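You operate a simulated robot arm through the tools that you are given. There is no shell and no other tool.

Carry out the task below with a simulated two-armed robot. There is one attempt and no reset: what you move stays moved.

JOB
Flake the rye into the white beaker, stop the flaker, then brush up the dust.
Fine: all the rye, none spilt; the flaker's slides as they are; use the purple brush and put it back where it stood. Set down upright: purple brush. What is to be rubbed or washed off counts as gone when no trace of it is left.
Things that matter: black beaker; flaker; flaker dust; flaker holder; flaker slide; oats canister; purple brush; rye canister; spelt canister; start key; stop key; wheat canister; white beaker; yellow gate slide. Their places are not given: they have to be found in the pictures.

It is judged by the outcome, as a careful person would: the job done as asked, and still so three seconds after it is handed in. It fails if anything else is knocked over, pushed out of place, dropped, spilled or broken.

ROBOT AND FRAMES
Two 7-joint arms with two-finger parallel grippers on one trunk that stands fixed in place. Base frame: the origin is at the foot of the trunk, x ahead of it, y to its left, z up; the work surface is at about z = 900. Readings come in mm, rad, newtons and seconds.
The left shoulder is at [20, 170, 1253], the right one opposite. With the tool pointing down near the work surface each hand reaches from about 160 to 660 mm from the base axis, measured 20 degrees to its own side. Payload 3.8 kg a hand.
The tool frame of a hand sits at the grasp point between the pads (the TCP): z along the fingers, y along the line on which they close. The tips reach 30 mm beyond it. Largest opening 110 mm; finger width 20, thickness 10; the body of the gripper, 48 by 112 mm, starts 55 mm behind the TCP.
Orientation is that of the tool frame in the base frame, as a unit quaternion [x, y, z, w]. With the fingers straight down and closing along the base's y, the tool's x points along the base's -x, its y along +y and its z along -z.

CONTROLS
- The arms move only by the tool move_arm. It takes "left_rows", "right_rows" or both (then of equal length, played together; a hand with none holds still); each is a list of rows, each an object of numbers (a shift or turn left out is 0, a gripper value left out holds the last): "tx", "ty", "tz": the shift along the base's x, y, z in mm; "wx", "wy", "wz": the turn, a rotation vector about the base's x, y, z in rad; "claw": the finger opening in mm, from 0 to 110. In form: [{"tx": .., "ty": .., "tz": .., "wx": .., "wy": .., "wz": .., "claw": ..}, ...]. A call has 1 to 20 rows; each row is the pose to reach, as a shift and turn from the pose commanded when the call began. A row lasts 0.2 s, in which the tool goes at most 50 mm and 0.15 rad; a call with a longer step from one row to the next is refused whole, and so is a gripper value outside its range. A pose out of reach is approached as far as the arm can. The call stops where the force on the tool passes 90 N (or 10 N more than at its start, if that is more) or the arm is blocked; 0.2 s more then pass. Each finger travels about 72 mm/s and halts on what it meets, pressing with about 41 N; the grip force reading is that of the motor and also rises with nothing between the fingers. The clock runs only during rows and for 0.2 s after the last one: add rows that repeat a pose to give the fingers time. It gives the time, the measured TCP pose, the force on the tool (base axes), the opening and the grip force at its end, in the units of the frame above (readings bear some noise), with the torque about the TCP (base axes, N m) and any sound that the robot's microphone picked up.
- Cameras (640 x 400 px; columns grow to the right, rows downward): "scene" is now at [102.6, -44.1, 1421]; the picture's right is [-0.47, -0.88, 0.00], its down [-0.37, 0.20, -0.91] and it looks along [0.80, -0.43, -0.42] (base axes); focal length 359 px, centre (320, 200). "left" rides on the left gripper at [72, -17, -103] in its tool frame; the picture's right is [0.23, 0.97, 0.00], its down [-0.76, 0.18, -0.62] and it looks along [-0.61, 0.14, 0.78] (tool axes); focal length 222 px, centre (320, 200). "right" rides on the right gripper at [72, 17, -103] in its tool frame; the picture's right is [-0.23, 0.97, 0.00], its down [-0.76, -0.18, -0.62] and it looks along [-0.61, -0.14, 0.78] (tool axes); focal length 222 px, centre (320, 200).
- camera(camera): a new picture of that camera. The clock stands still meanwhile.
- slide_trunk(by): moves the trunk up (or, below 0, down) by that many mm; the arms and the scene camera ride with it, the base frame stays. It gives what a move gives, with no picture.
- pan_tilt(pan, tilt): turns the head with the scene camera to pan (to the left, within 1.396 rad either way) and tilt (down, from -0.506 to 1.204), counted from straight ahead of the robot. It gives what a move gives.
- probe_pixels(camera, pixels): for up to 12 pixels [column, row] of the newest picture of that camera ("zoom" is the newest enlarged one), the place [x, y, z] in the base frame of the surface seen there, good to about 2 mm. The clock stands still meanwhile.
- inspect(camera, box): a new picture of the part [left, top, right, bottom] of that camera's present view, enlarged. The clock stands still meanwhile.
- close_job(): hands the job in; it is judged then, once.

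Leave the grippers open and the arms clear of the work at the hand-in unless told otherwise.

The tools are called after ">>>" as name(argument=value, ...) on one line, values as JSON. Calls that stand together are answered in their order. move_arm: Moves the arms, as the interface text tells. Its arguments: {"type":"object","properties":{"left_rows":{"type":"array","items":{"type":"object","properties":{"tx":{"type":"number"},"ty":{"type":"number"},"tz":{"type":"number"},"wx":{"type":"number"},"wy":{"type":"number"},"wz":{"type":"number"},"claw":{"type":"number"}}}},"right_rows":{"type":"array","items":{"type":"object","properties":{"tx":{"type":"number"},"ty":{"type":"number"},"tz":{"type":"number"},"wx":{"type":"number"},"wy":{"type":"number"},"wz":{"type":"number"},"claw":{"type":"number"}}}}},"required":[]} The other tools are called the same way: slide_trunk (by) moves the trunk up or down; pan_tilt (pan, tilt) turns the head that bears the scene camera; camera (camera) takes a picture; probe_pixels (camera, pixels) gives the place of the surface under pixels of a picture; inspect (camera, box) takes an enlarged picture of a part of a camera's view; close_job () hands the job in.

At the start:

```text
t: 0.0
left_tcp_pos: [414.0, -79.3, 1277.4]
left_tool_rot: [-0.001, 1.0, 0.0, 0.001]
left_force: [0.6, -0.2, -0.2]
left_wrist_torque: [0.01, 0.02, 0.02]
left_opening: 109.8
left_grasp_force: 0.1
right_tcp_pos: [385.5, -437.1, 1277.7]
right_tool_rot: [-0.001, 1.0, 0.0, -0.001]
right_force: [-0.1, 0.5, 0.2]
right_wrist_torque: [-0.01, 0.0, 0.01]
right_opening: 110.0
right_grasp_force: 0.0
trunk travel left (down, up): [-350.0, 220.0]
head pan, tilt (commanded): [-0.494, 0.429]
```

scene: 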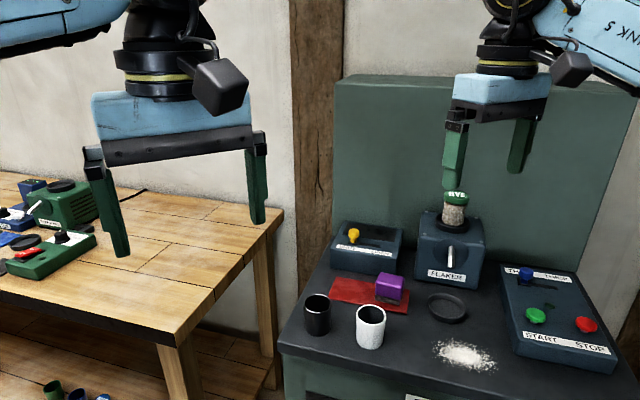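
right: 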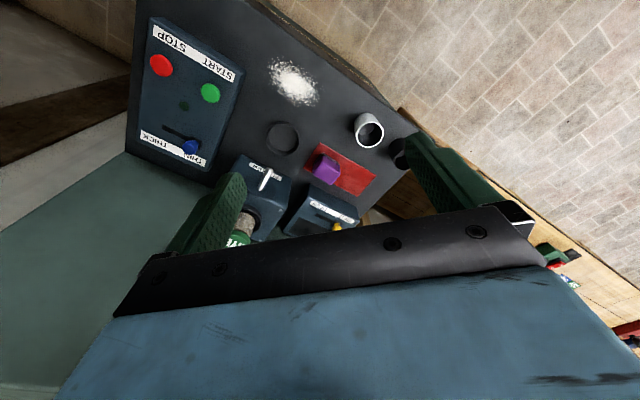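
left: 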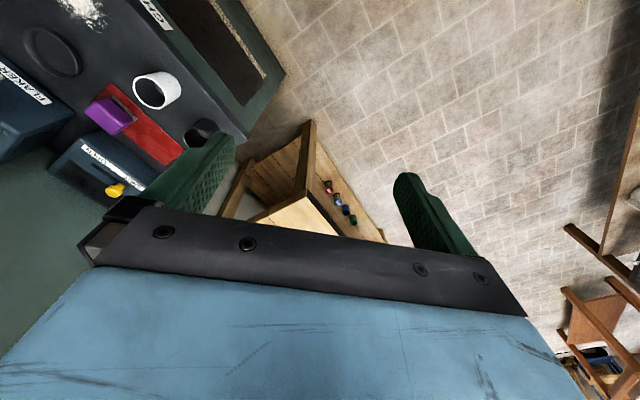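

I'll start by looking closer at the flaker bench on the right of the scene picture and the table on the left.

>>> inspect(camera="scene", box=[280, 180, 480, 305])

>>> inspect(camera="scene", box=[440, 240, 640, 390])

>>> inspect(camera="scene", box=[270, 270, 510, 400])

>>> inspect(camera="scene", box=[0, 150, 160, 400])

```text
3.20 times, centred on (380, 242) of scene
```

zoom: 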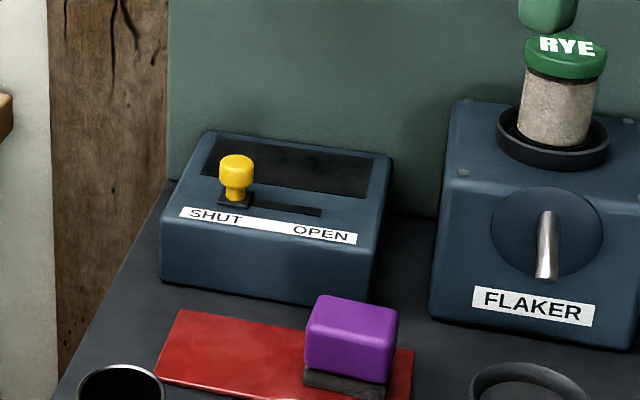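

```text
2.67 times, centred on (540, 315) of scene
```

zoom: 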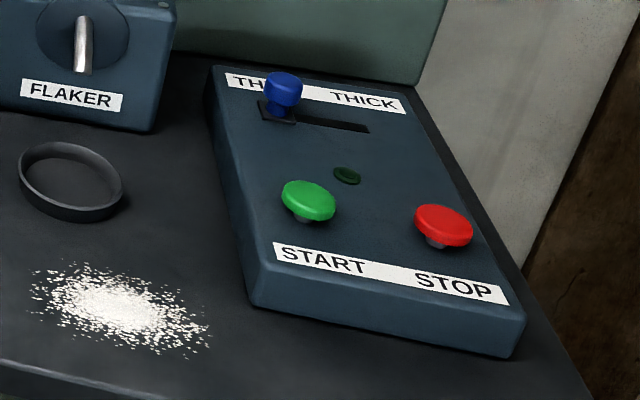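

```text
2.67 times, centred on (390, 335) of scene
```

zoom: 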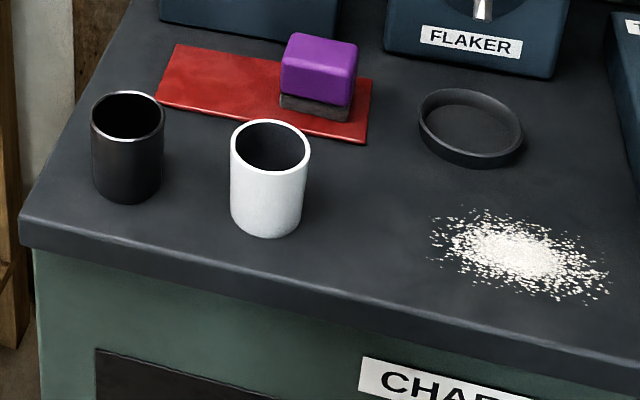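

```text
1.60 times, centred on (80, 275) of scene
```

zoom: 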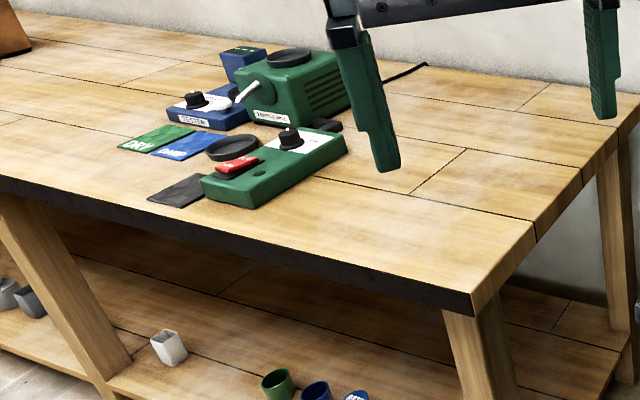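

The rye canister stands in a collar on top of the flaker; a holder ring lies in front of it. The other canisters aren't visible yet, so I turn the head to look further down and around.

>>> pan_tilt(pan=-0.6, tilt=0.85)

>>> camera(camera="scene")

>>> pan_tilt(pan=-1.2, tilt=0.6)

>>> camera(camera="scene")

>>> pan_tilt(pan=0.2, tilt=0.6)

>>> camera(camera="scene")

>>> pan_tilt(pan=0.9, tilt=0.6)

>>> camera(camera="scene")

```text
t: 0.9
left_tcp_pos: [413.9, -79.5, 1276.1]
left_tool_rot: [0.0, 1.0, -0.001, 0.0]
left_force: [0.6, 0.3, 0.1]
left_wrist_torque: [-0.05, -0.02, -0.02]
left_opening: 109.9
left_grasp_force: 0.0
right_tcp_pos: [385.0, -437.9, 1277.3]
right_tool_rot: [0.001, 1.0, 0.0, 0.001]
right_force: [-0.8, -0.4, -0.3]
right_wrist_torque: [-0.01, 0.02, 0.0]
right_opening: 110.0
right_grasp_force: 0.0
trunk travel left (down, up): [-350.0, 220.0]
head pan, tilt (commanded): [-0.6, 0.85]
```

```text
taken
```

scene: 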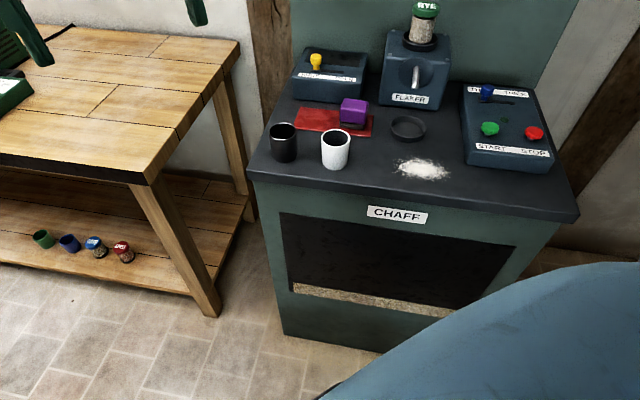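

```text
t: 1.9
left_tcp_pos: [414.2, -79.3, 1278.1]
left_tool_rot: [-0.001, 1.0, 0.0, 0.0]
left_force: [-0.1, 0.4, 0.3]
left_wrist_torque: [0.0, -0.01, -0.02]
left_opening: 109.9
left_grasp_force: 0.1
right_tcp_pos: [386.2, -438.1, 1277.2]
right_tool_rot: [0.0, 1.0, 0.0, 0.0]
right_force: [0.6, 0.4, -0.1]
right_wrist_torque: [-0.03, 0.0, 0.01]
right_opening: 110.0
right_grasp_force: 0.1
trunk travel left (down, up): [-350.0, 220.0]
head pan, tilt (commanded): [-1.201, 0.6]
```

```text
taken
```

scene: 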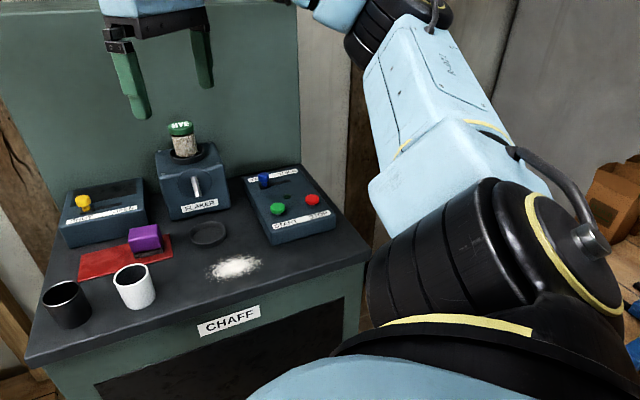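

```text
t: 3.4
left_tcp_pos: [413.0, -80.1, 1276.8]
left_tool_rot: [0.0, 1.0, 0.0, -0.001]
left_force: [0.5, 0.6, 0.8]
left_wrist_torque: [0.01, -0.01, -0.02]
left_opening: 109.9
left_grasp_force: 0.0
right_tcp_pos: [385.2, -438.5, 1277.5]
right_tool_rot: [0.0, 1.0, -0.001, -0.001]
right_force: [-0.3, 0.6, 1.0]
right_wrist_torque: [0.0, -0.01, 0.03]
right_opening: 109.8
right_grasp_force: 0.0
trunk travel left (down, up): [-350.0, 220.0]
head pan, tilt (commanded): [0.201, 0.6]
```

```text
taken
```

scene: 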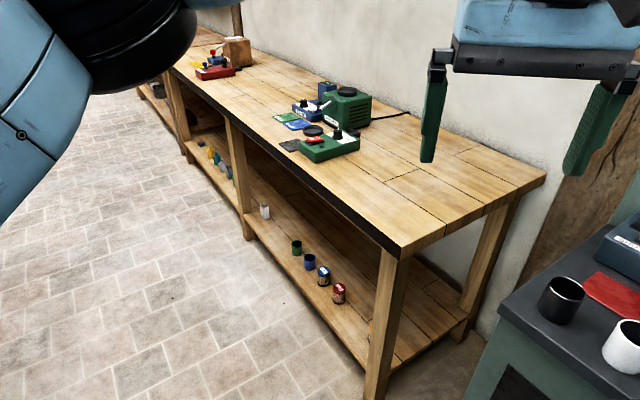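

```text
t: 4.5
left_tcp_pos: [413.3, -79.7, 1276.3]
left_tool_rot: [0.0, 1.0, 0.001, 0.0]
left_force: [-0.7, 0.3, -0.1]
left_wrist_torque: [0.01, 0.0, 0.02]
left_opening: 110.0
left_grasp_force: 0.1
right_tcp_pos: [385.6, -438.6, 1277.7]
right_tool_rot: [0.001, 1.0, 0.0, 0.0]
right_force: [0.1, -0.1, 0.3]
right_wrist_torque: [0.0, 0.01, 0.01]
right_opening: 110.0
right_grasp_force: 0.0
trunk travel left (down, up): [-350.0, 220.0]
head pan, tilt (commanded): [0.901, 0.6]
```

```text
taken
```

scene: 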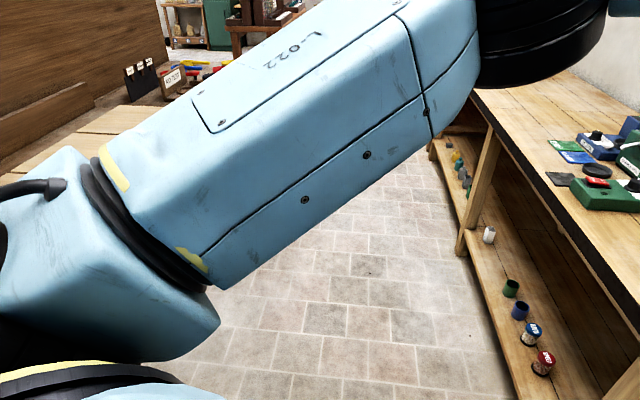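

The other canisters lie on the far table's shelf, well away. Rye is already loaded on the flaker. I point the head back at the bench and measure things.

>>> pan_tilt(pan=-0.85, tilt=0.62)

>>> camera(camera="scene")

>>> camera(camera="right")

>>> camera(camera="left")

```text
t: 6.2
left_tcp_pos: [414.1, -79.7, 1278.5]
left_tool_rot: [0.0, 1.0, 0.0, 0.0]
left_force: [0.0, -0.3, -0.7]
left_wrist_torque: [0.02, 0.01, 0.0]
left_opening: 110.0
left_grasp_force: 0.1
right_tcp_pos: [384.8, -439.0, 1277.6]
right_tool_rot: [-0.001, 1.0, 0.0, 0.0]
right_force: [0.1, 0.4, -0.5]
right_wrist_torque: [0.03, 0.03, -0.01]
right_opening: 110.2
right_grasp_force: 0.1
trunk travel left (down, up): [-350.0, 220.0]
head pan, tilt (commanded): [-0.85, 0.62]
```

```text
taken
```

scene: 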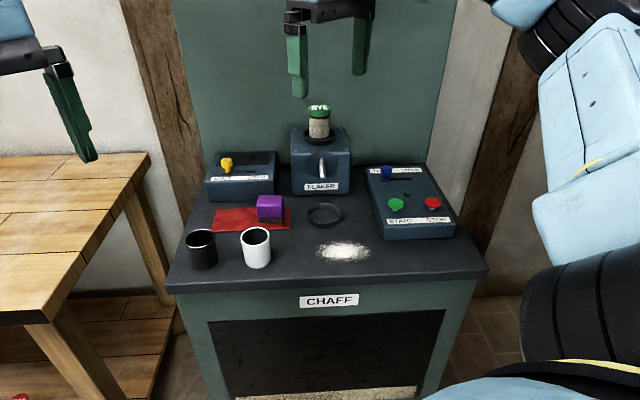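

```text
taken
```

right: 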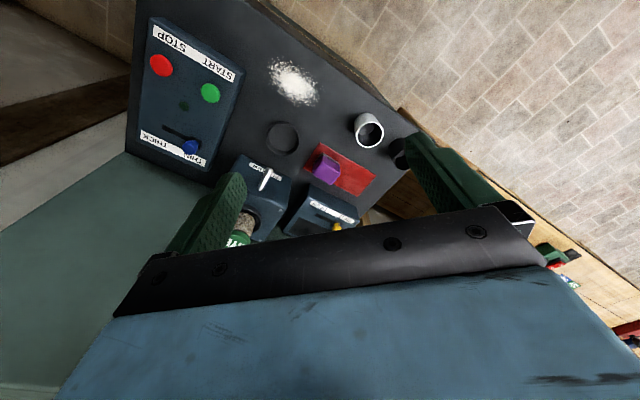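

```text
taken
```

left: 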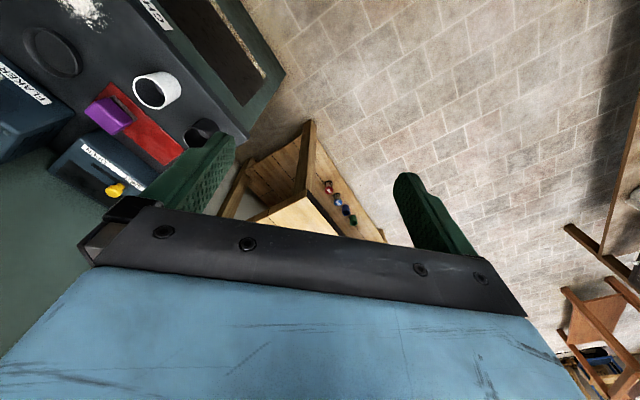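

Now I zoom on the bench in this view to get accurate pixel positions.

>>> inspect(camera="scene", box=[170, 130, 490, 290])

>>> inspect(camera="scene", box=[280, 95, 380, 200])

>>> inspect(camera="scene", box=[180, 290, 480, 400])

```text
2.00 times, centred on (330, 210) of scene
```

zoom: 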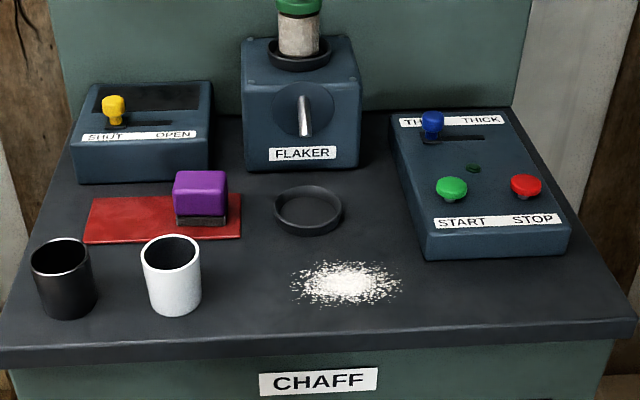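

```text
3.81 times, centred on (330, 148) of scene
```

zoom: 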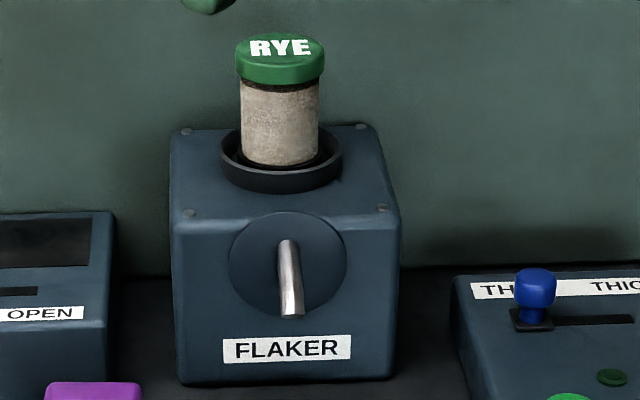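

```text
2.13 times, centred on (330, 345) of scene
```

zoom: 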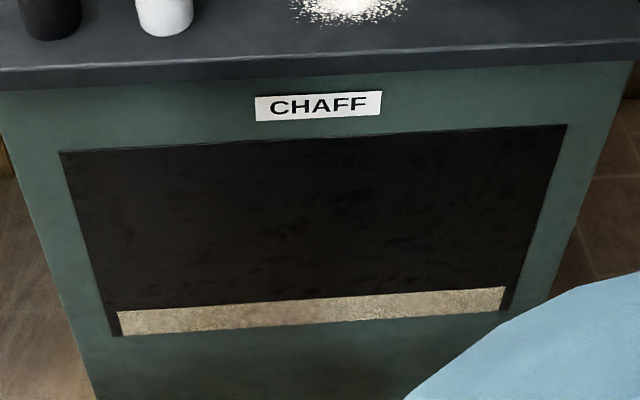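

I re-take the bench zoom and probe key points: holder ring, spout, beakers, brush, mat, keys.

>>> inspect(camera="scene", box=[170, 130, 490, 290])

>>> probe_pixels(camera="zoom", pixels=[[308, 212], [276, 200], [341, 203], [308, 188], [308, 236], [303, 100], [306, 134], [171, 250], [143, 262], [200, 262], [171, 237], [170, 318]])

>>> probe_pixels(camera="zoom", pixels=[[201, 175], [178, 195], [226, 198], [201, 211], [200, 222], [84, 242], [97, 198], [240, 238], [229, 195], [62, 250], [62, 318], [130, 215]])

>>> probe_pixels(camera="zoom", pixels=[[451, 184], [526, 184], [432, 116], [436, 132], [113, 98], [117, 122], [345, 283], [295, 290], [402, 290], [345, 262], [345, 307], [474, 168]])

>>> probe_pixels(camera="zoom", pixels=[[10, 345], [620, 318], [300, 325], [425, 240], [555, 235], [245, 165], [355, 163], [80, 150], [208, 165], [500, 220], [480, 205], [85, 175]])

```text
2.00 times, centred on (330, 210) of scene
```

zoom: 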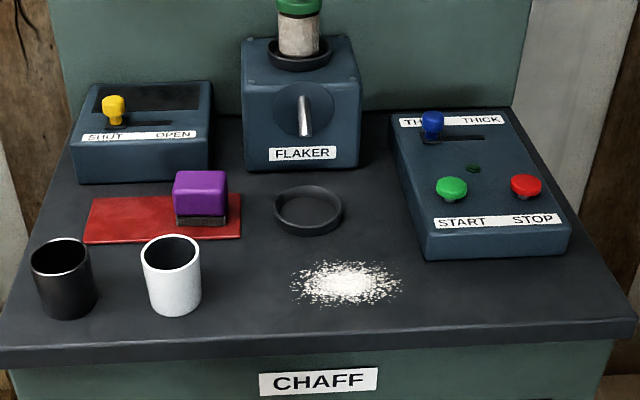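

```text
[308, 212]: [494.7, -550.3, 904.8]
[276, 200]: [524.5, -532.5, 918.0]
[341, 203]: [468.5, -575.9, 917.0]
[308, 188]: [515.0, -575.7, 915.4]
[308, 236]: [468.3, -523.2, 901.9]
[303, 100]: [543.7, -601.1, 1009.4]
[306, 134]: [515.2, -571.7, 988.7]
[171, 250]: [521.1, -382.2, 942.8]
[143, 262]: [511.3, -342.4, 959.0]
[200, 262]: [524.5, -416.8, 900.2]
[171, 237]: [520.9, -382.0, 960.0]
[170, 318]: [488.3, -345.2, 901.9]
```

```text
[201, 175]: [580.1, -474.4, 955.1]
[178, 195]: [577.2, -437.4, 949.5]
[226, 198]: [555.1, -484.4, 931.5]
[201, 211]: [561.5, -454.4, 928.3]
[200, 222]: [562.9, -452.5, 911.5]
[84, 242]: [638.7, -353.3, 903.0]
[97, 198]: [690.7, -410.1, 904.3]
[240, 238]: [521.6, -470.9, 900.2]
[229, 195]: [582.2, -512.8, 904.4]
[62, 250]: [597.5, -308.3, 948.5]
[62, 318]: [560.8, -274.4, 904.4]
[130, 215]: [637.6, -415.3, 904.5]
```

```text
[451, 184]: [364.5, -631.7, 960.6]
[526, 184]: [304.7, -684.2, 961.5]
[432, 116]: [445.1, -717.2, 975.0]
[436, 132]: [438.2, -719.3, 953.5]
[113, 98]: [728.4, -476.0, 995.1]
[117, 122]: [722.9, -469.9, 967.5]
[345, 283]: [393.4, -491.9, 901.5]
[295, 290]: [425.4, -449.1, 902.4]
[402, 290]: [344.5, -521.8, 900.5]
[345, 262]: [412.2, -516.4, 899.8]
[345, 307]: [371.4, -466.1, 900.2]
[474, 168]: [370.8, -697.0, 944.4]
```

```text
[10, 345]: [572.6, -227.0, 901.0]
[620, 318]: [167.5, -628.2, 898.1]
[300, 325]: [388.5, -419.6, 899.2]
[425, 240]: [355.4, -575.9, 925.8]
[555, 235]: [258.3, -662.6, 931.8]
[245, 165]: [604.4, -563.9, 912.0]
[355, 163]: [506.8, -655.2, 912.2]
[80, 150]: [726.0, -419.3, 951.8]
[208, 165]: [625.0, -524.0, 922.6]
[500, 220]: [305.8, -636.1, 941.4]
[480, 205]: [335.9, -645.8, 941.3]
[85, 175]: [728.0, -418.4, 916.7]
```

I measure the flaker, spout tip, and canister more finely in a close zoom.

>>> inspect(camera="scene", box=[280, 95, 380, 200])

>>> probe_pixels(camera="zoom", pixels=[[280, 50], [280, 75], [280, 120], [280, 170], [280, 186], [287, 244], [290, 270], [291, 300], [291, 316], [281, 305], [302, 305], [290, 345]])

>>> probe_pixels(camera="zoom", pixels=[[190, 250], [380, 250], [185, 370], [390, 370], [190, 215], [380, 210], [185, 135], [360, 130], [232, 265], [345, 260], [290, 212], [242, 130]])

```text
3.81 times, centred on (330, 148) of scene
```

zoom: 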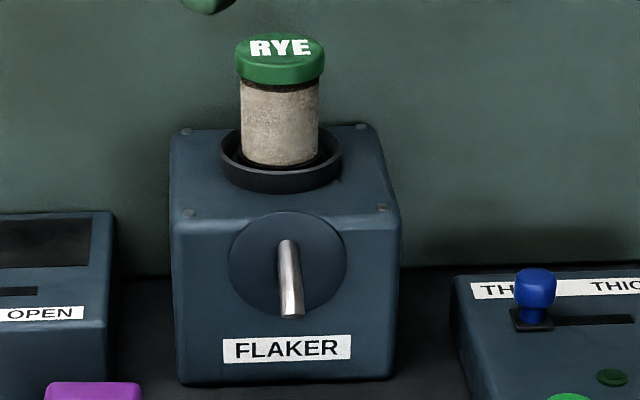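

```text
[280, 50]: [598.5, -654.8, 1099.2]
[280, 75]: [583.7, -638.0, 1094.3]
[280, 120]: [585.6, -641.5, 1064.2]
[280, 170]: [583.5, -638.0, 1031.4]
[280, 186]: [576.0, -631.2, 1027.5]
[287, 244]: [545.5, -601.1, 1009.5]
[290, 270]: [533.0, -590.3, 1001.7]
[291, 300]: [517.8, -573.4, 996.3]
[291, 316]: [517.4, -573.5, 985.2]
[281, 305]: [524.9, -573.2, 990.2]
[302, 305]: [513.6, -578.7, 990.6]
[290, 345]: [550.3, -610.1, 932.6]
```

```text
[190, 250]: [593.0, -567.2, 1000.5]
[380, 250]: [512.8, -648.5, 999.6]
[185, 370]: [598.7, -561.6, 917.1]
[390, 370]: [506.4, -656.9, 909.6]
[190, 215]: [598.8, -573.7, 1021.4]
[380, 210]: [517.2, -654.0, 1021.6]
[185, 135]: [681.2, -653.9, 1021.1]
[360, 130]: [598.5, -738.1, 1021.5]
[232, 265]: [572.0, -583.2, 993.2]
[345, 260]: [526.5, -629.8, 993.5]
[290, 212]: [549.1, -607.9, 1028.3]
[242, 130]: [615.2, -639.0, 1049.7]
```

I zoom on the beakers and brush to pin down their centres and sizes.

>>> inspect(camera="scene", box=[180, 185, 300, 275])

```text
4.44 times, centred on (240, 230) of scene
```

zoom: 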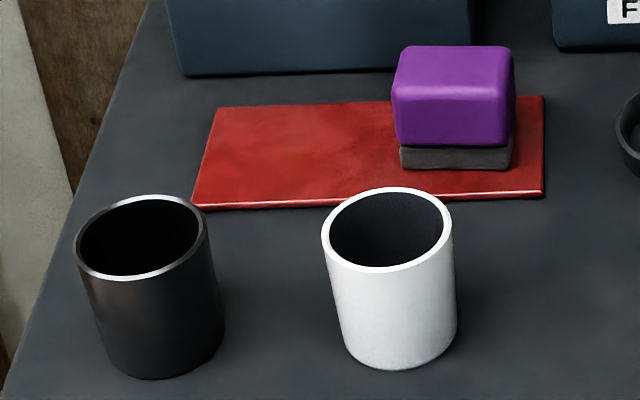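

>>> probe_pixels(camera="zoom", pixels=[[325, 231], [449, 231], [386, 268], [386, 190], [345, 255], [432, 255], [345, 200], [432, 200], [399, 368], [390, 300], [345, 320], [452, 320]])

>>> probe_pixels(camera="zoom", pixels=[[405, 58], [505, 58], [400, 85], [505, 85], [455, 70], [398, 135], [508, 138], [455, 155], [405, 163], [508, 165], [514, 155], [514, 90]])

>>> probe_pixels(camera="zoom", pixels=[[217, 110], [195, 203], [543, 98], [542, 192], [400, 176], [300, 150], [80, 238], [203, 238], [140, 276], [140, 200], [150, 376], [200, 60]])

```text
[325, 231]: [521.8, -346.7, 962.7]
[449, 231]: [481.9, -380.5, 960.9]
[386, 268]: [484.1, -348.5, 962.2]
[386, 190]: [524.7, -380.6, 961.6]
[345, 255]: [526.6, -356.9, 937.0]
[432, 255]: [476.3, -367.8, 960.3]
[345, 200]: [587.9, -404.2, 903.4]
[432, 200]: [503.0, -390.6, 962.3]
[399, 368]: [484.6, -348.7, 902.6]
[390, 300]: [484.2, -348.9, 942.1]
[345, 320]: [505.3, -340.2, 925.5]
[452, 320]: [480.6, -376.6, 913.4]
```

```text
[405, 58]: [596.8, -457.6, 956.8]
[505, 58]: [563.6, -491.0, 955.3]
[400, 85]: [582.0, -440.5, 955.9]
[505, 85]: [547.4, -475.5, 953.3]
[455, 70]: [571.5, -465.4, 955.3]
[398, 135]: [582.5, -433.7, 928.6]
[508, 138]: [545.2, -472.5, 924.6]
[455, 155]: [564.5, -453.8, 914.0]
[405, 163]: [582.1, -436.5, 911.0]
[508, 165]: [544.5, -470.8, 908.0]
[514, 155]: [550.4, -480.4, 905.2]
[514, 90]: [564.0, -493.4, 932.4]
```

```text
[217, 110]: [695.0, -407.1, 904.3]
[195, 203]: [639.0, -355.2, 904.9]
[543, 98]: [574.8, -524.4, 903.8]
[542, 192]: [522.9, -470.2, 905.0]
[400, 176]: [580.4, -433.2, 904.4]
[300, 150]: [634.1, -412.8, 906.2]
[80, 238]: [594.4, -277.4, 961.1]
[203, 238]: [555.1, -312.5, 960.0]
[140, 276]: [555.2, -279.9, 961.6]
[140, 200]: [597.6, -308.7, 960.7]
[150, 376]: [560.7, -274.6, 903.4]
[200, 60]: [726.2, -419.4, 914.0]
```

Measurements: white beaker centre ≈ (503,-364), rim z≈962, Ø≈53; holder ring centre ≈ (494,-552); spout tip ≈ (517,-573,985); bench is turned about -45°. I bring the right hand to a 45° yaw, 45° tilt pose above the white beaker's front side, and move the left hand away.

>>> move_arm(right_rows=[{"tx": 7, "ty": 17, "tz": -16, "wx": -0.0385, "wy": -0.093, "wz": -0.093, "claw": 85}, {"tx": 14, "ty": 34, "tz": -32, "wx": -0.077, "wy": -0.186, "wz": -0.186, "claw": 85}, {"tx": 21, "ty": 51, "tz": -48, "wx": -0.1155, "wy": -0.279, "wz": -0.279, "claw": 85}, {"tx": 28, "ty": 68, "tz": -64, "wx": -0.154, "wy": -0.372, "wz": -0.372, "claw": 85}, {"tx": 35, "ty": 86, "tz": -80, "wx": -0.1925, "wy": -0.465, "wz": -0.465, "claw": 85}, {"tx": 42, "ty": 103, "tz": -96, "wx": -0.231, "wy": -0.558, "wz": -0.558, "claw": 85}, {"tx": 48, "ty": 120, "tz": -112, "wx": -0.2695, "wy": -0.651, "wz": -0.651, "claw": 85}, {"tx": 55, "ty": 137, "tz": -127, "wx": -0.308, "wy": -0.744, "wz": -0.744, "claw": 85}], left_rows=[{"ty": 20}, {"ty": 40}, {"ty": 60}, {"ty": 80}, {"ty": 100}, {"ty": 120}, {"ty": 140}, {"ty": 160}])

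>>> camera(camera="right")

>>> camera(camera="scene")

```text
t: 8.1
left_tcp_pos: [414.8, 80.7, 1277.6]
left_tool_rot: [0.0, 1.0, -0.002, 0.0]
left_force: [0.1, 1.2, -0.2]
left_wrist_torque: [0.0, -0.01, 0.01]
left_opening: 109.9
left_grasp_force: 0.1
right_tcp_pos: [440.1, -301.0, 1151.8]
right_tool_rot: [0.354, 0.853, -0.147, 0.355]
right_force: [-0.7, -0.9, 0.3]
right_wrist_torque: [-0.01, 0.0, 0.0]
right_opening: 85.0
right_grasp_force: 0.0
trunk travel left (down, up): [-350.0, 220.0]
head pan, tilt (commanded): [-0.85, 0.62]
```

```text
taken
```

right: 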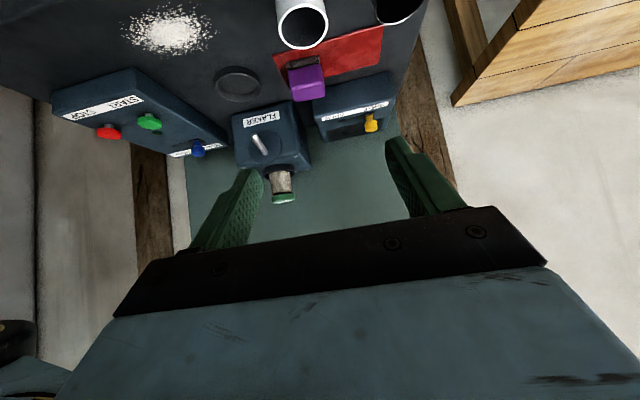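

```text
taken
```

scene: 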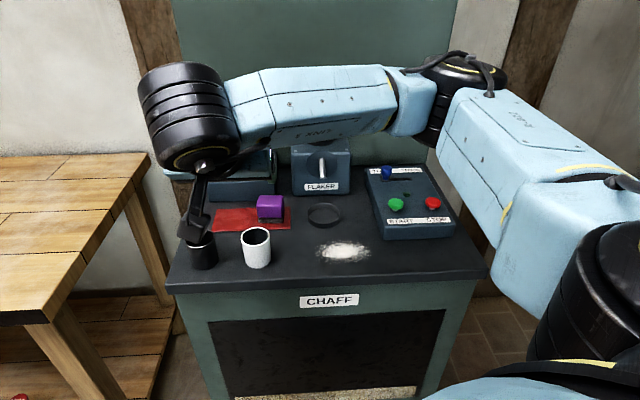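

The hand is oriented as planned. Next I lower it to the pre-grasp point about 100 mm behind the white beaker along the finger direction, then look.

>>> move_arm(right_rows=[{"tx": 1, "ty": -2, "tz": -32, "claw": 85}, {"tx": 3, "ty": -4, "tz": -64, "claw": 85}, {"tx": 5, "ty": -6, "tz": -96, "claw": 85}, {"tx": 6.5, "ty": -8, "tz": -126.5, "claw": 85}])

>>> camera(camera="right")

>>> camera(camera="scene")

```text
t: 9.1
left_tcp_pos: [414.6, 79.0, 1278.0]
left_tool_rot: [0.0, 1.0, 0.0, -0.001]
left_force: [-0.5, 0.5, -0.6]
left_wrist_torque: [-0.01, 0.0, -0.01]
left_opening: 110.1
left_grasp_force: 0.0
right_tcp_pos: [447.3, -309.7, 1024.2]
right_tool_rot: [0.354, 0.853, -0.146, 0.354]
right_force: [-0.6, 0.0, 0.0]
right_wrist_torque: [0.01, 0.03, 0.02]
right_opening: 85.0
right_grasp_force: 0.1
trunk travel left (down, up): [-350.0, 220.0]
head pan, tilt (commanded): [-0.85, 0.62]
```

```text
taken
```

right: 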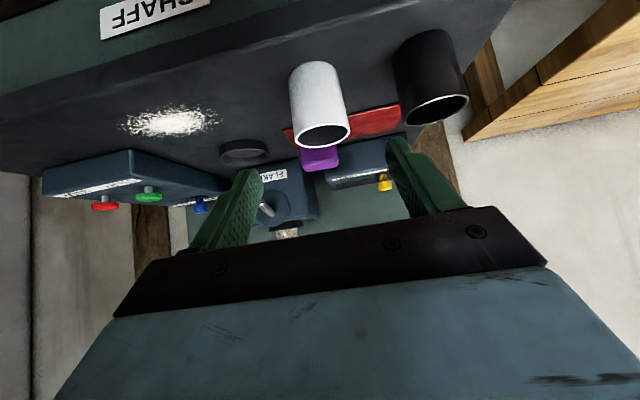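

```text
taken
```

scene: 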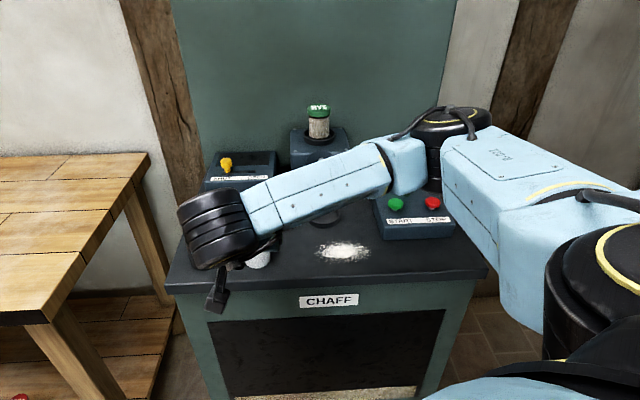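

The beaker lies between the open fingers. I advance 100 mm along the finger direction so the tips straddle it.

>>> move_arm(right_rows=[{"tx": 10, "ty": -10, "tz": -14}, {"tx": 20, "ty": -20, "tz": -28}, {"tx": 30, "ty": -30, "tz": -42}, {"tx": 40, "ty": -40, "tz": -56}, {"tx": 50, "ty": -50, "tz": -70}])

>>> camera(camera="right")

>>> camera(camera="scene")

```text
t: 10.2
left_tcp_pos: [416.3, 78.7, 1277.8]
left_tool_rot: [0.0, 1.0, 0.0, 0.0]
left_force: [0.2, -0.8, -0.3]
left_wrist_torque: [-0.02, 0.0, 0.0]
left_opening: 109.9
left_grasp_force: 0.0
right_tcp_pos: [497.6, -360.8, 954.9]
right_tool_rot: [0.354, 0.853, -0.147, 0.354]
right_force: [0.1, 0.0, -0.4]
right_wrist_torque: [0.0, -0.01, 0.01]
right_opening: 85.1
right_grasp_force: 0.0
trunk travel left (down, up): [-350.0, 220.0]
head pan, tilt (commanded): [-0.85, 0.62]
```

```text
taken
```

right: 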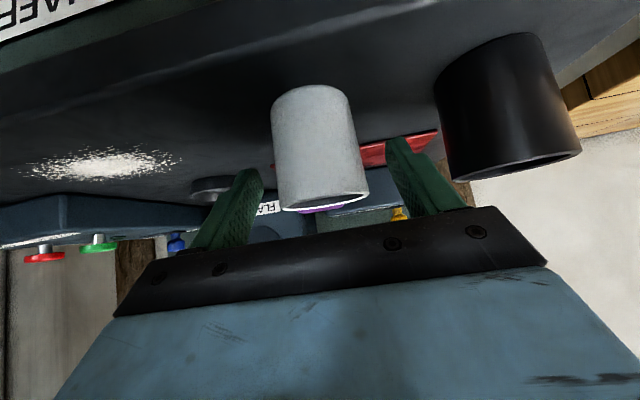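

```text
taken
```

scene: 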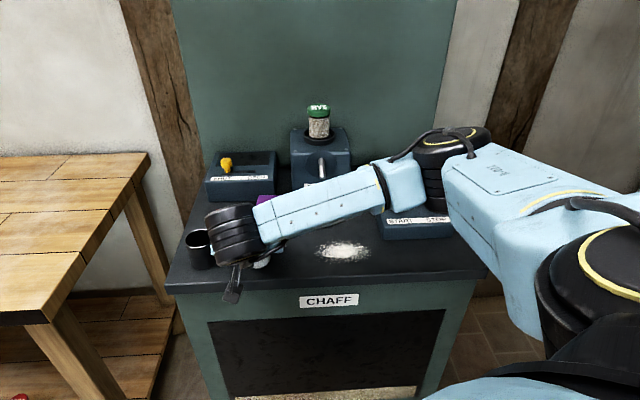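

The beaker sits centred between the fingers. The elbow appears low over the control panel, so I probe its position and the forearm before closing.

>>> probe_pixels(camera="scene", pixels=[[455, 145], [440, 190], [400, 205], [440, 205], [385, 165], [300, 230], [230, 225], [255, 262], [400, 180], [430, 170]])

>>> move_arm(right_rows=[{"claw": 70}, {"claw": 60}, {"claw": 45}, {"claw": 45}, {"claw": 45}])

>>> camera(camera="right")

```text
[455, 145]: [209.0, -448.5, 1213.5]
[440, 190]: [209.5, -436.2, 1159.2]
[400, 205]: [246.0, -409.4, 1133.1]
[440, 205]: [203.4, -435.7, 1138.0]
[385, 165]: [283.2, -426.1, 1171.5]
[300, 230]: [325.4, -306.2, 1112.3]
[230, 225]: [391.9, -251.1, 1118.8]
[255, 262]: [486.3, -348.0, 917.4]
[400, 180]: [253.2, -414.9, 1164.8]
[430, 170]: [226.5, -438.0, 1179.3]
```

```text
t: 11.4
left_tcp_pos: [414.8, 78.3, 1277.8]
left_tool_rot: [0.0, 1.0, 0.0, -0.001]
left_force: [0.3, 0.1, -0.3]
left_wrist_torque: [0.01, -0.01, 0.03]
left_opening: 109.9
left_grasp_force: 0.0
right_tcp_pos: [496.9, -359.7, 952.7]
right_tool_rot: [0.353, 0.854, -0.146, 0.354]
right_force: [-0.3, -0.5, 0.8]
right_wrist_torque: [-0.03, 0.03, -0.01]
right_opening: 52.6
right_grasp_force: 41.2
trunk travel left (down, up): [-350.0, 220.0]
head pan, tilt (commanded): [-0.85, 0.62]
```

```text
taken
```

right: 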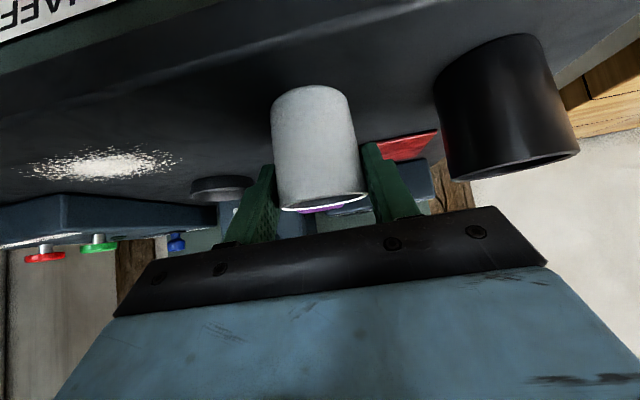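

Gripped at 52.6 mm, 41 N. The elbow is well above the panel. I lift the beaker 60 mm straight up.

>>> move_arm(right_rows=[{"tz": 10, "claw": 45}, {"tz": 30, "claw": 45}, {"tz": 50, "claw": 45}, {"tz": 60, "claw": 45}])

>>> camera(camera="right")

>>> camera(camera="scene")

```text
t: 12.4
left_tcp_pos: [415.6, 79.7, 1278.8]
left_tool_rot: [0.0, 1.0, 0.0, 0.0]
left_force: [0.2, 0.3, 0.3]
left_wrist_torque: [-0.01, -0.01, 0.01]
left_opening: 110.0
left_grasp_force: 0.0
right_tcp_pos: [497.6, -359.3, 1014.6]
right_tool_rot: [0.354, 0.854, -0.146, 0.353]
right_force: [0.6, -0.1, -1.4]
right_wrist_torque: [0.01, -0.01, 0.0]
right_opening: 52.5
right_grasp_force: 41.2
trunk travel left (down, up): [-350.0, 220.0]
head pan, tilt (commanded): [-0.85, 0.62]
```

```text
taken
```

right: 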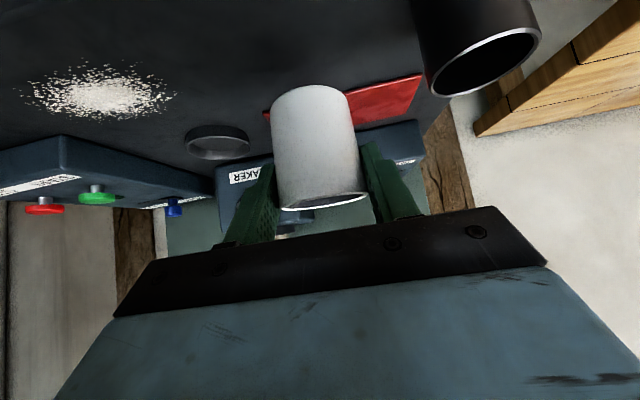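

```text
taken
```

scene: 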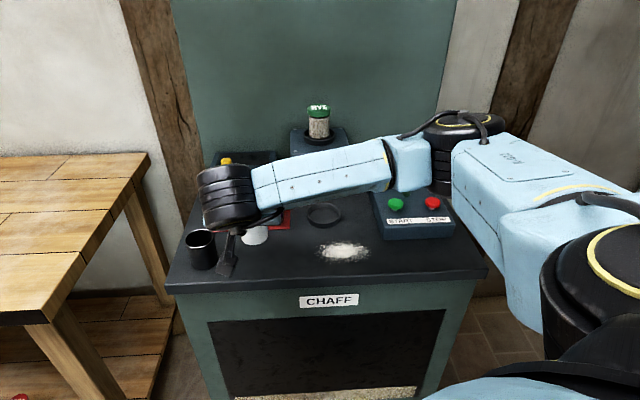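

The beaker is held. I carry it sideways to a point 60 mm in front of the holder ring, staying high.

>>> move_arm(right_rows=[{"tx": -8, "ty": -24, "claw": 45}, {"tx": -17, "ty": -48, "claw": 45}, {"tx": -26, "ty": -73, "claw": 45}, {"tx": -34, "ty": -98, "claw": 45}, {"tx": -43, "ty": -122, "claw": 45}, {"tx": -51, "ty": -146, "claw": 45}])

>>> camera(camera="right")

>>> camera(camera="scene")

```text
t: 13.8
left_tcp_pos: [415.1, 80.3, 1277.9]
left_tool_rot: [0.0, 1.0, -0.001, 0.0]
left_force: [-1.0, -0.7, -0.2]
left_wrist_torque: [0.03, 0.0, 0.0]
left_opening: 110.2
left_grasp_force: 0.1
right_tcp_pos: [447.3, -506.5, 1013.0]
right_tool_rot: [0.354, 0.854, -0.145, 0.354]
right_force: [-0.7, 0.1, -1.6]
right_wrist_torque: [0.03, 0.04, -0.01]
right_opening: 52.8
right_grasp_force: 40.2
trunk travel left (down, up): [-350.0, 220.0]
head pan, tilt (commanded): [-0.85, 0.62]
```

```text
taken
```

right: 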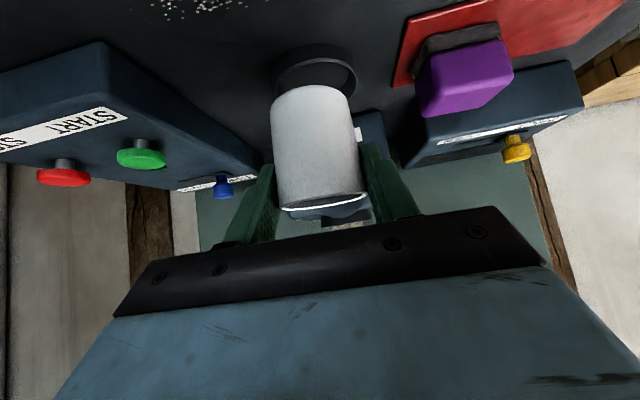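

```text
taken
```

scene: 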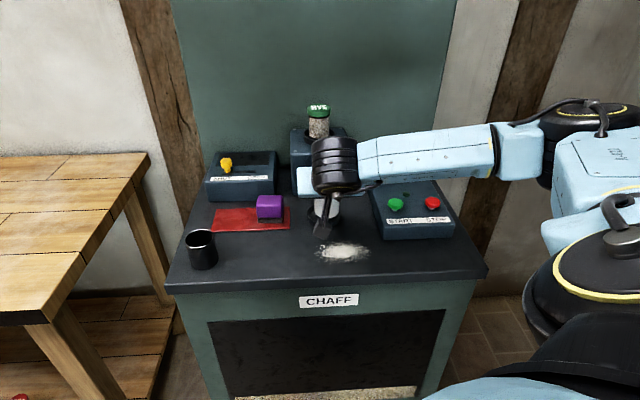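

The holder ring shows just beyond the beaker in the right picture at about (315,70). I zoom in there and probe the ring to refine its centre.

>>> inspect(camera="right", box=[240, 30, 400, 130])

>>> probe_pixels(camera="zoom", pixels=[[140, 170], [465, 170], [300, 60], [300, 118], [300, 135], [300, 150], [160, 200], [450, 190], [180, 110], [420, 110], [300, 160], [230, 65]])

```text
4.00 times, centred on (320, 80) of right
```

zoom: 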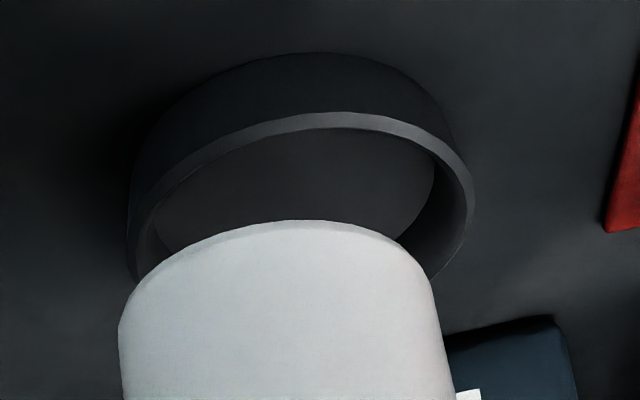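

```text
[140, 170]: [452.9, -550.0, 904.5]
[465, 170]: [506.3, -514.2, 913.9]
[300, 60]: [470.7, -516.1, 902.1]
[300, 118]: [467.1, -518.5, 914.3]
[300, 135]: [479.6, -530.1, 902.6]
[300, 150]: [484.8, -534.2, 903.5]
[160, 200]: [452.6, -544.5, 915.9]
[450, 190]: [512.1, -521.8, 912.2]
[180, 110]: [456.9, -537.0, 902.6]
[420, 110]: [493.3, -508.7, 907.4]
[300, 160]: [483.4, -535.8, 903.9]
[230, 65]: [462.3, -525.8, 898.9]
```

I probe more points along the ring's light rim crescent in that zoom to fit its circle.

>>> probe_pixels(camera="zoom", pixels=[[134, 240], [155, 190], [190, 155], [240, 128], [330, 119], [395, 132], [435, 155], [465, 190], [466, 225], [445, 260], [180, 220], [410, 170]])

>>> inspect(camera="scene", box=[290, 180, 370, 240])

```text
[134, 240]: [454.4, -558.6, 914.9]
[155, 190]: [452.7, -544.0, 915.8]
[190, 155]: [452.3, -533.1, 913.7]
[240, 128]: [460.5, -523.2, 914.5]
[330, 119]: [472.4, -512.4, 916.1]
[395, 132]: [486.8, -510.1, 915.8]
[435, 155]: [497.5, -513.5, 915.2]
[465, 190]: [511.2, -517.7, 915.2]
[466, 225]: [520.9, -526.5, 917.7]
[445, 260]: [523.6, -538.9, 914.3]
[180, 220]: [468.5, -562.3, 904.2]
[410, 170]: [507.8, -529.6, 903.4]
```

```text
6.67 times, centred on (330, 210) of scene
```

zoom: 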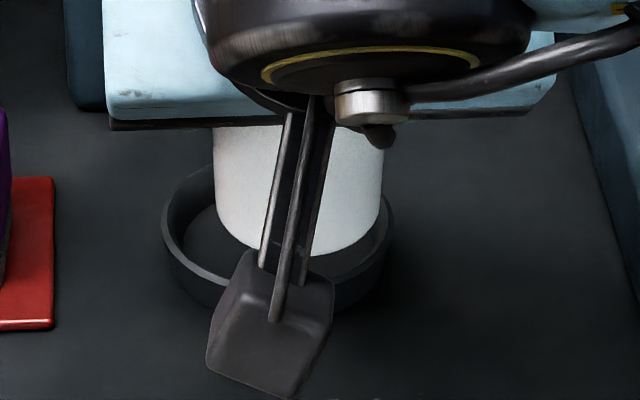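

Ring fit: centre ≈ (490,-548), rim z≈916, so I lower the beaker to just above rim height (bottom ≈ 923), still in front of the ring.

>>> move_arm(right_rows=[{"tz": -13, "claw": 45}, {"tz": -26, "claw": 45}, {"tz": -37, "claw": 45}, {"tx": 10, "ty": -10, "tz": -37, "claw": 45}, {"tx": 20, "ty": -20, "tz": -37, "claw": 45}, {"tx": 30, "ty": -30, "tz": -37, "claw": 45}, {"tx": 39, "ty": -39, "tz": -37, "claw": 45}])

>>> camera(camera="right")

>>> inspect(camera="scene", box=[280, 150, 380, 230])

```text
t: 15.4
left_tcp_pos: [413.7, 79.3, 1278.3]
left_tool_rot: [0.0, 1.0, 0.0, 0.0]
left_force: [0.0, 0.0, -0.2]
left_wrist_torque: [-0.02, -0.02, 0.0]
left_opening: 109.9
left_grasp_force: 0.1
right_tcp_pos: [485.0, -543.3, 977.3]
right_tool_rot: [0.353, 0.854, -0.145, 0.354]
right_force: [-0.9, 0.2, -1.1]
right_wrist_torque: [0.02, 0.01, -0.02]
right_opening: 52.5
right_grasp_force: 40.5
trunk travel left (down, up): [-350.0, 220.0]
head pan, tilt (commanded): [-0.85, 0.62]
```

```text
taken
```

right: 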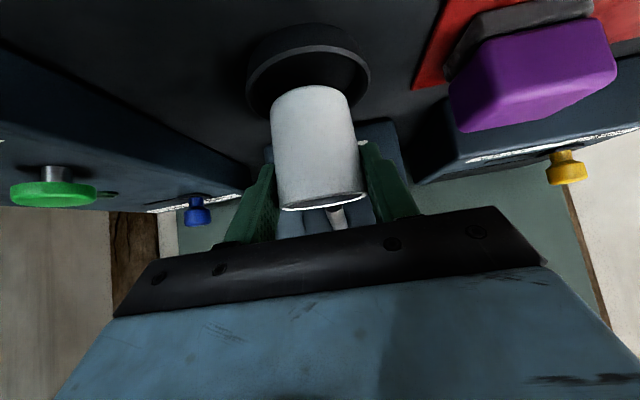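

```text
5.00 times, centred on (330, 190) of scene
```

zoom: 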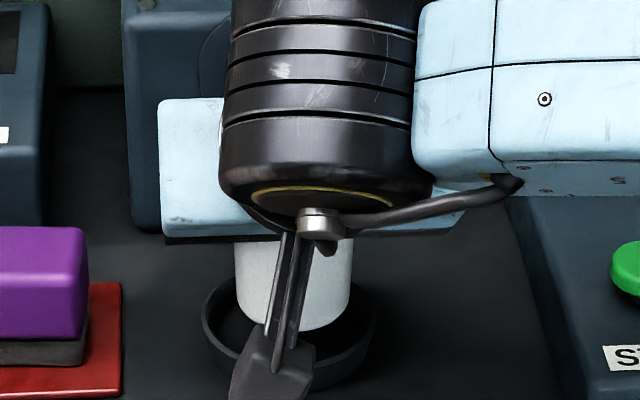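

The beaker hovers over the ring. I probe both the beaker's lower edge and the ring with the same camera to check concentricity before lowering.

>>> inspect(camera="right", box=[230, 15, 390, 115])

>>> probe_pixels(camera="right", pixels=[[273, 120], [312, 88], [349, 95], [312, 120], [290, 92], [335, 89], [275, 105], [353, 112]])

```text
4.00 times, centred on (310, 65) of right
```

zoom: 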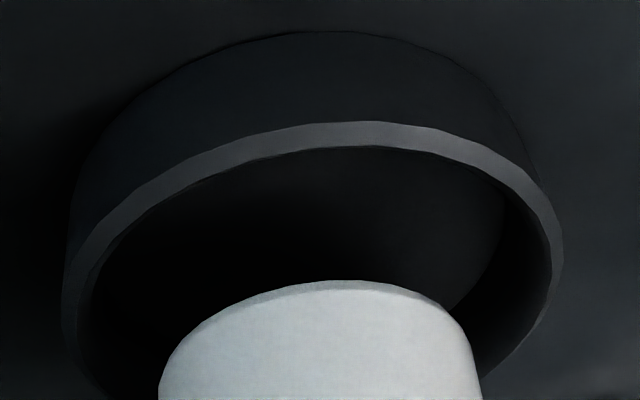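

```text
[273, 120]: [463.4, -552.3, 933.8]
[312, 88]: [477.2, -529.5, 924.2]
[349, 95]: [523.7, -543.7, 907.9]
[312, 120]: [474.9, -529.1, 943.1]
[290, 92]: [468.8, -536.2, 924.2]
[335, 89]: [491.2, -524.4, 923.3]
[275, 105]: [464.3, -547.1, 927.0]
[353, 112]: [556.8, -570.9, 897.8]
```

>>> probe_pixels(camera="zoom", pixels=[[70, 300], [90, 250], [140, 200], [200, 160], [270, 140], [350, 132], [430, 140], [490, 165], [530, 200], [552, 250], [550, 295], [520, 345]])

```text
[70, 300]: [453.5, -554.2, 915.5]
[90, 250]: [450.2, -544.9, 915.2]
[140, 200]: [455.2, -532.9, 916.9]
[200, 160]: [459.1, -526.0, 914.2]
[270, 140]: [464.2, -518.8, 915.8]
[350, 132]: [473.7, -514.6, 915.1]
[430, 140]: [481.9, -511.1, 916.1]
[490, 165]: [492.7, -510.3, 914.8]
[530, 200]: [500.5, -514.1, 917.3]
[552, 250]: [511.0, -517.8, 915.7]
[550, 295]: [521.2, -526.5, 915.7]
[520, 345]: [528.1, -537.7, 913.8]
```

Ring centre ≈ (490,-547), beaker centre ≈ (490,-549), ring inner radius ≈ 33 – good. I lower the beaker 17 mm into the ring and check force.

>>> move_arm(right_rows=[{"ty": 1, "tz": -6, "claw": 45}, {"ty": 1, "tz": -12, "claw": 45}, {"ty": 1, "tz": -17, "claw": 45}])

>>> inspect(camera="right", box=[230, 15, 390, 115])

```text
t: 16.2
left_tcp_pos: [413.8, 79.2, 1278.6]
left_tool_rot: [-0.001, 1.0, 0.0, 0.0]
left_force: [-0.8, -0.8, 0.0]
left_wrist_torque: [-0.02, -0.05, -0.01]
left_opening: 110.3
left_grasp_force: 0.1
right_tcp_pos: [485.1, -544.0, 960.4]
right_tool_rot: [0.353, 0.854, -0.146, 0.353]
right_force: [-0.2, 0.4, -1.5]
right_wrist_torque: [0.03, 0.02, 0.01]
right_opening: 52.6
right_grasp_force: 40.3
trunk travel left (down, up): [-350.0, 220.0]
head pan, tilt (commanded): [-0.85, 0.62]
```

```text
4.00 times, centred on (310, 65) of right
```

zoom: 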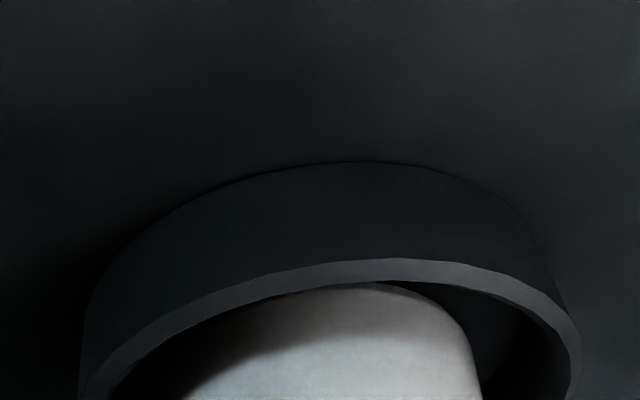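

The bottom is inside the ring without contact. I ease down the last few millimetres.

>>> move_arm(right_rows=[{"tz": -1, "claw": 45}, {"tz": -2, "claw": 45}, {"tz": -3, "claw": 45}])

```text
t: 17.1
left_tcp_pos: [413.4, 80.3, 1278.9]
left_tool_rot: [0.0, 1.0, 0.001, 0.0]
left_force: [-0.3, -0.6, -0.9]
left_wrist_torque: [0.02, -0.01, -0.01]
left_opening: 109.9
left_grasp_force: 0.0
right_tcp_pos: [483.4, -544.5, 957.6]
right_tool_rot: [0.354, 0.853, -0.147, 0.354]
right_force: [-1.9, 1.0, 2.9]
right_wrist_torque: [-0.03, 0.13, -0.01]
right_opening: 52.6
right_grasp_force: 40.7
trunk travel left (down, up): [-350.0, 220.0]
head pan, tilt (commanded): [-0.85, 0.62]
```

Contact is felt (force z went from -1.5 to +2.9 N): the beaker rests on the holder floor. I open the fingers and then back off along the finger direction.

>>> move_arm(right_rows=[{"tz": -0.5, "claw": 45}, {"tz": -0.5, "claw": 60}, {"tz": -0.5, "claw": 80}, {"tz": -0.5, "claw": 80}, {"tz": -0.5, "claw": 80}])

>>> camera(camera="right")

```text
t: 18.2
left_tcp_pos: [414.3, 80.0, 1278.2]
left_tool_rot: [0.0, 1.0, -0.001, 0.0]
left_force: [-0.3, 0.4, 0.2]
left_wrist_torque: [-0.02, 0.0, 0.02]
left_opening: 110.0
left_grasp_force: 0.0
right_tcp_pos: [485.3, -543.4, 956.9]
right_tool_rot: [0.354, 0.854, -0.146, 0.354]
right_force: [0.1, 0.3, -0.2]
right_wrist_torque: [0.02, -0.02, -0.03]
right_opening: 79.8
right_grasp_force: 0.0
trunk travel left (down, up): [-350.0, 220.0]
head pan, tilt (commanded): [-0.85, 0.62]
```

```text
taken
```

right: 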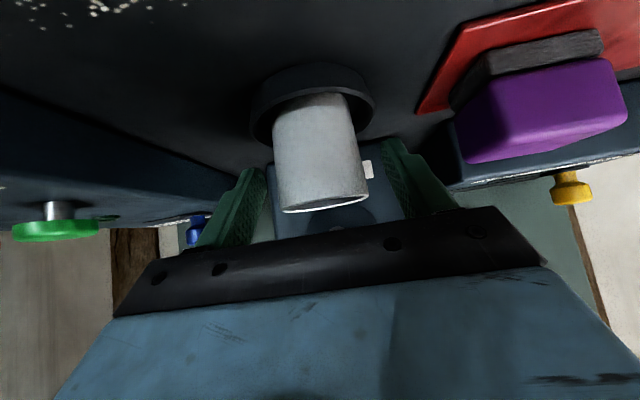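

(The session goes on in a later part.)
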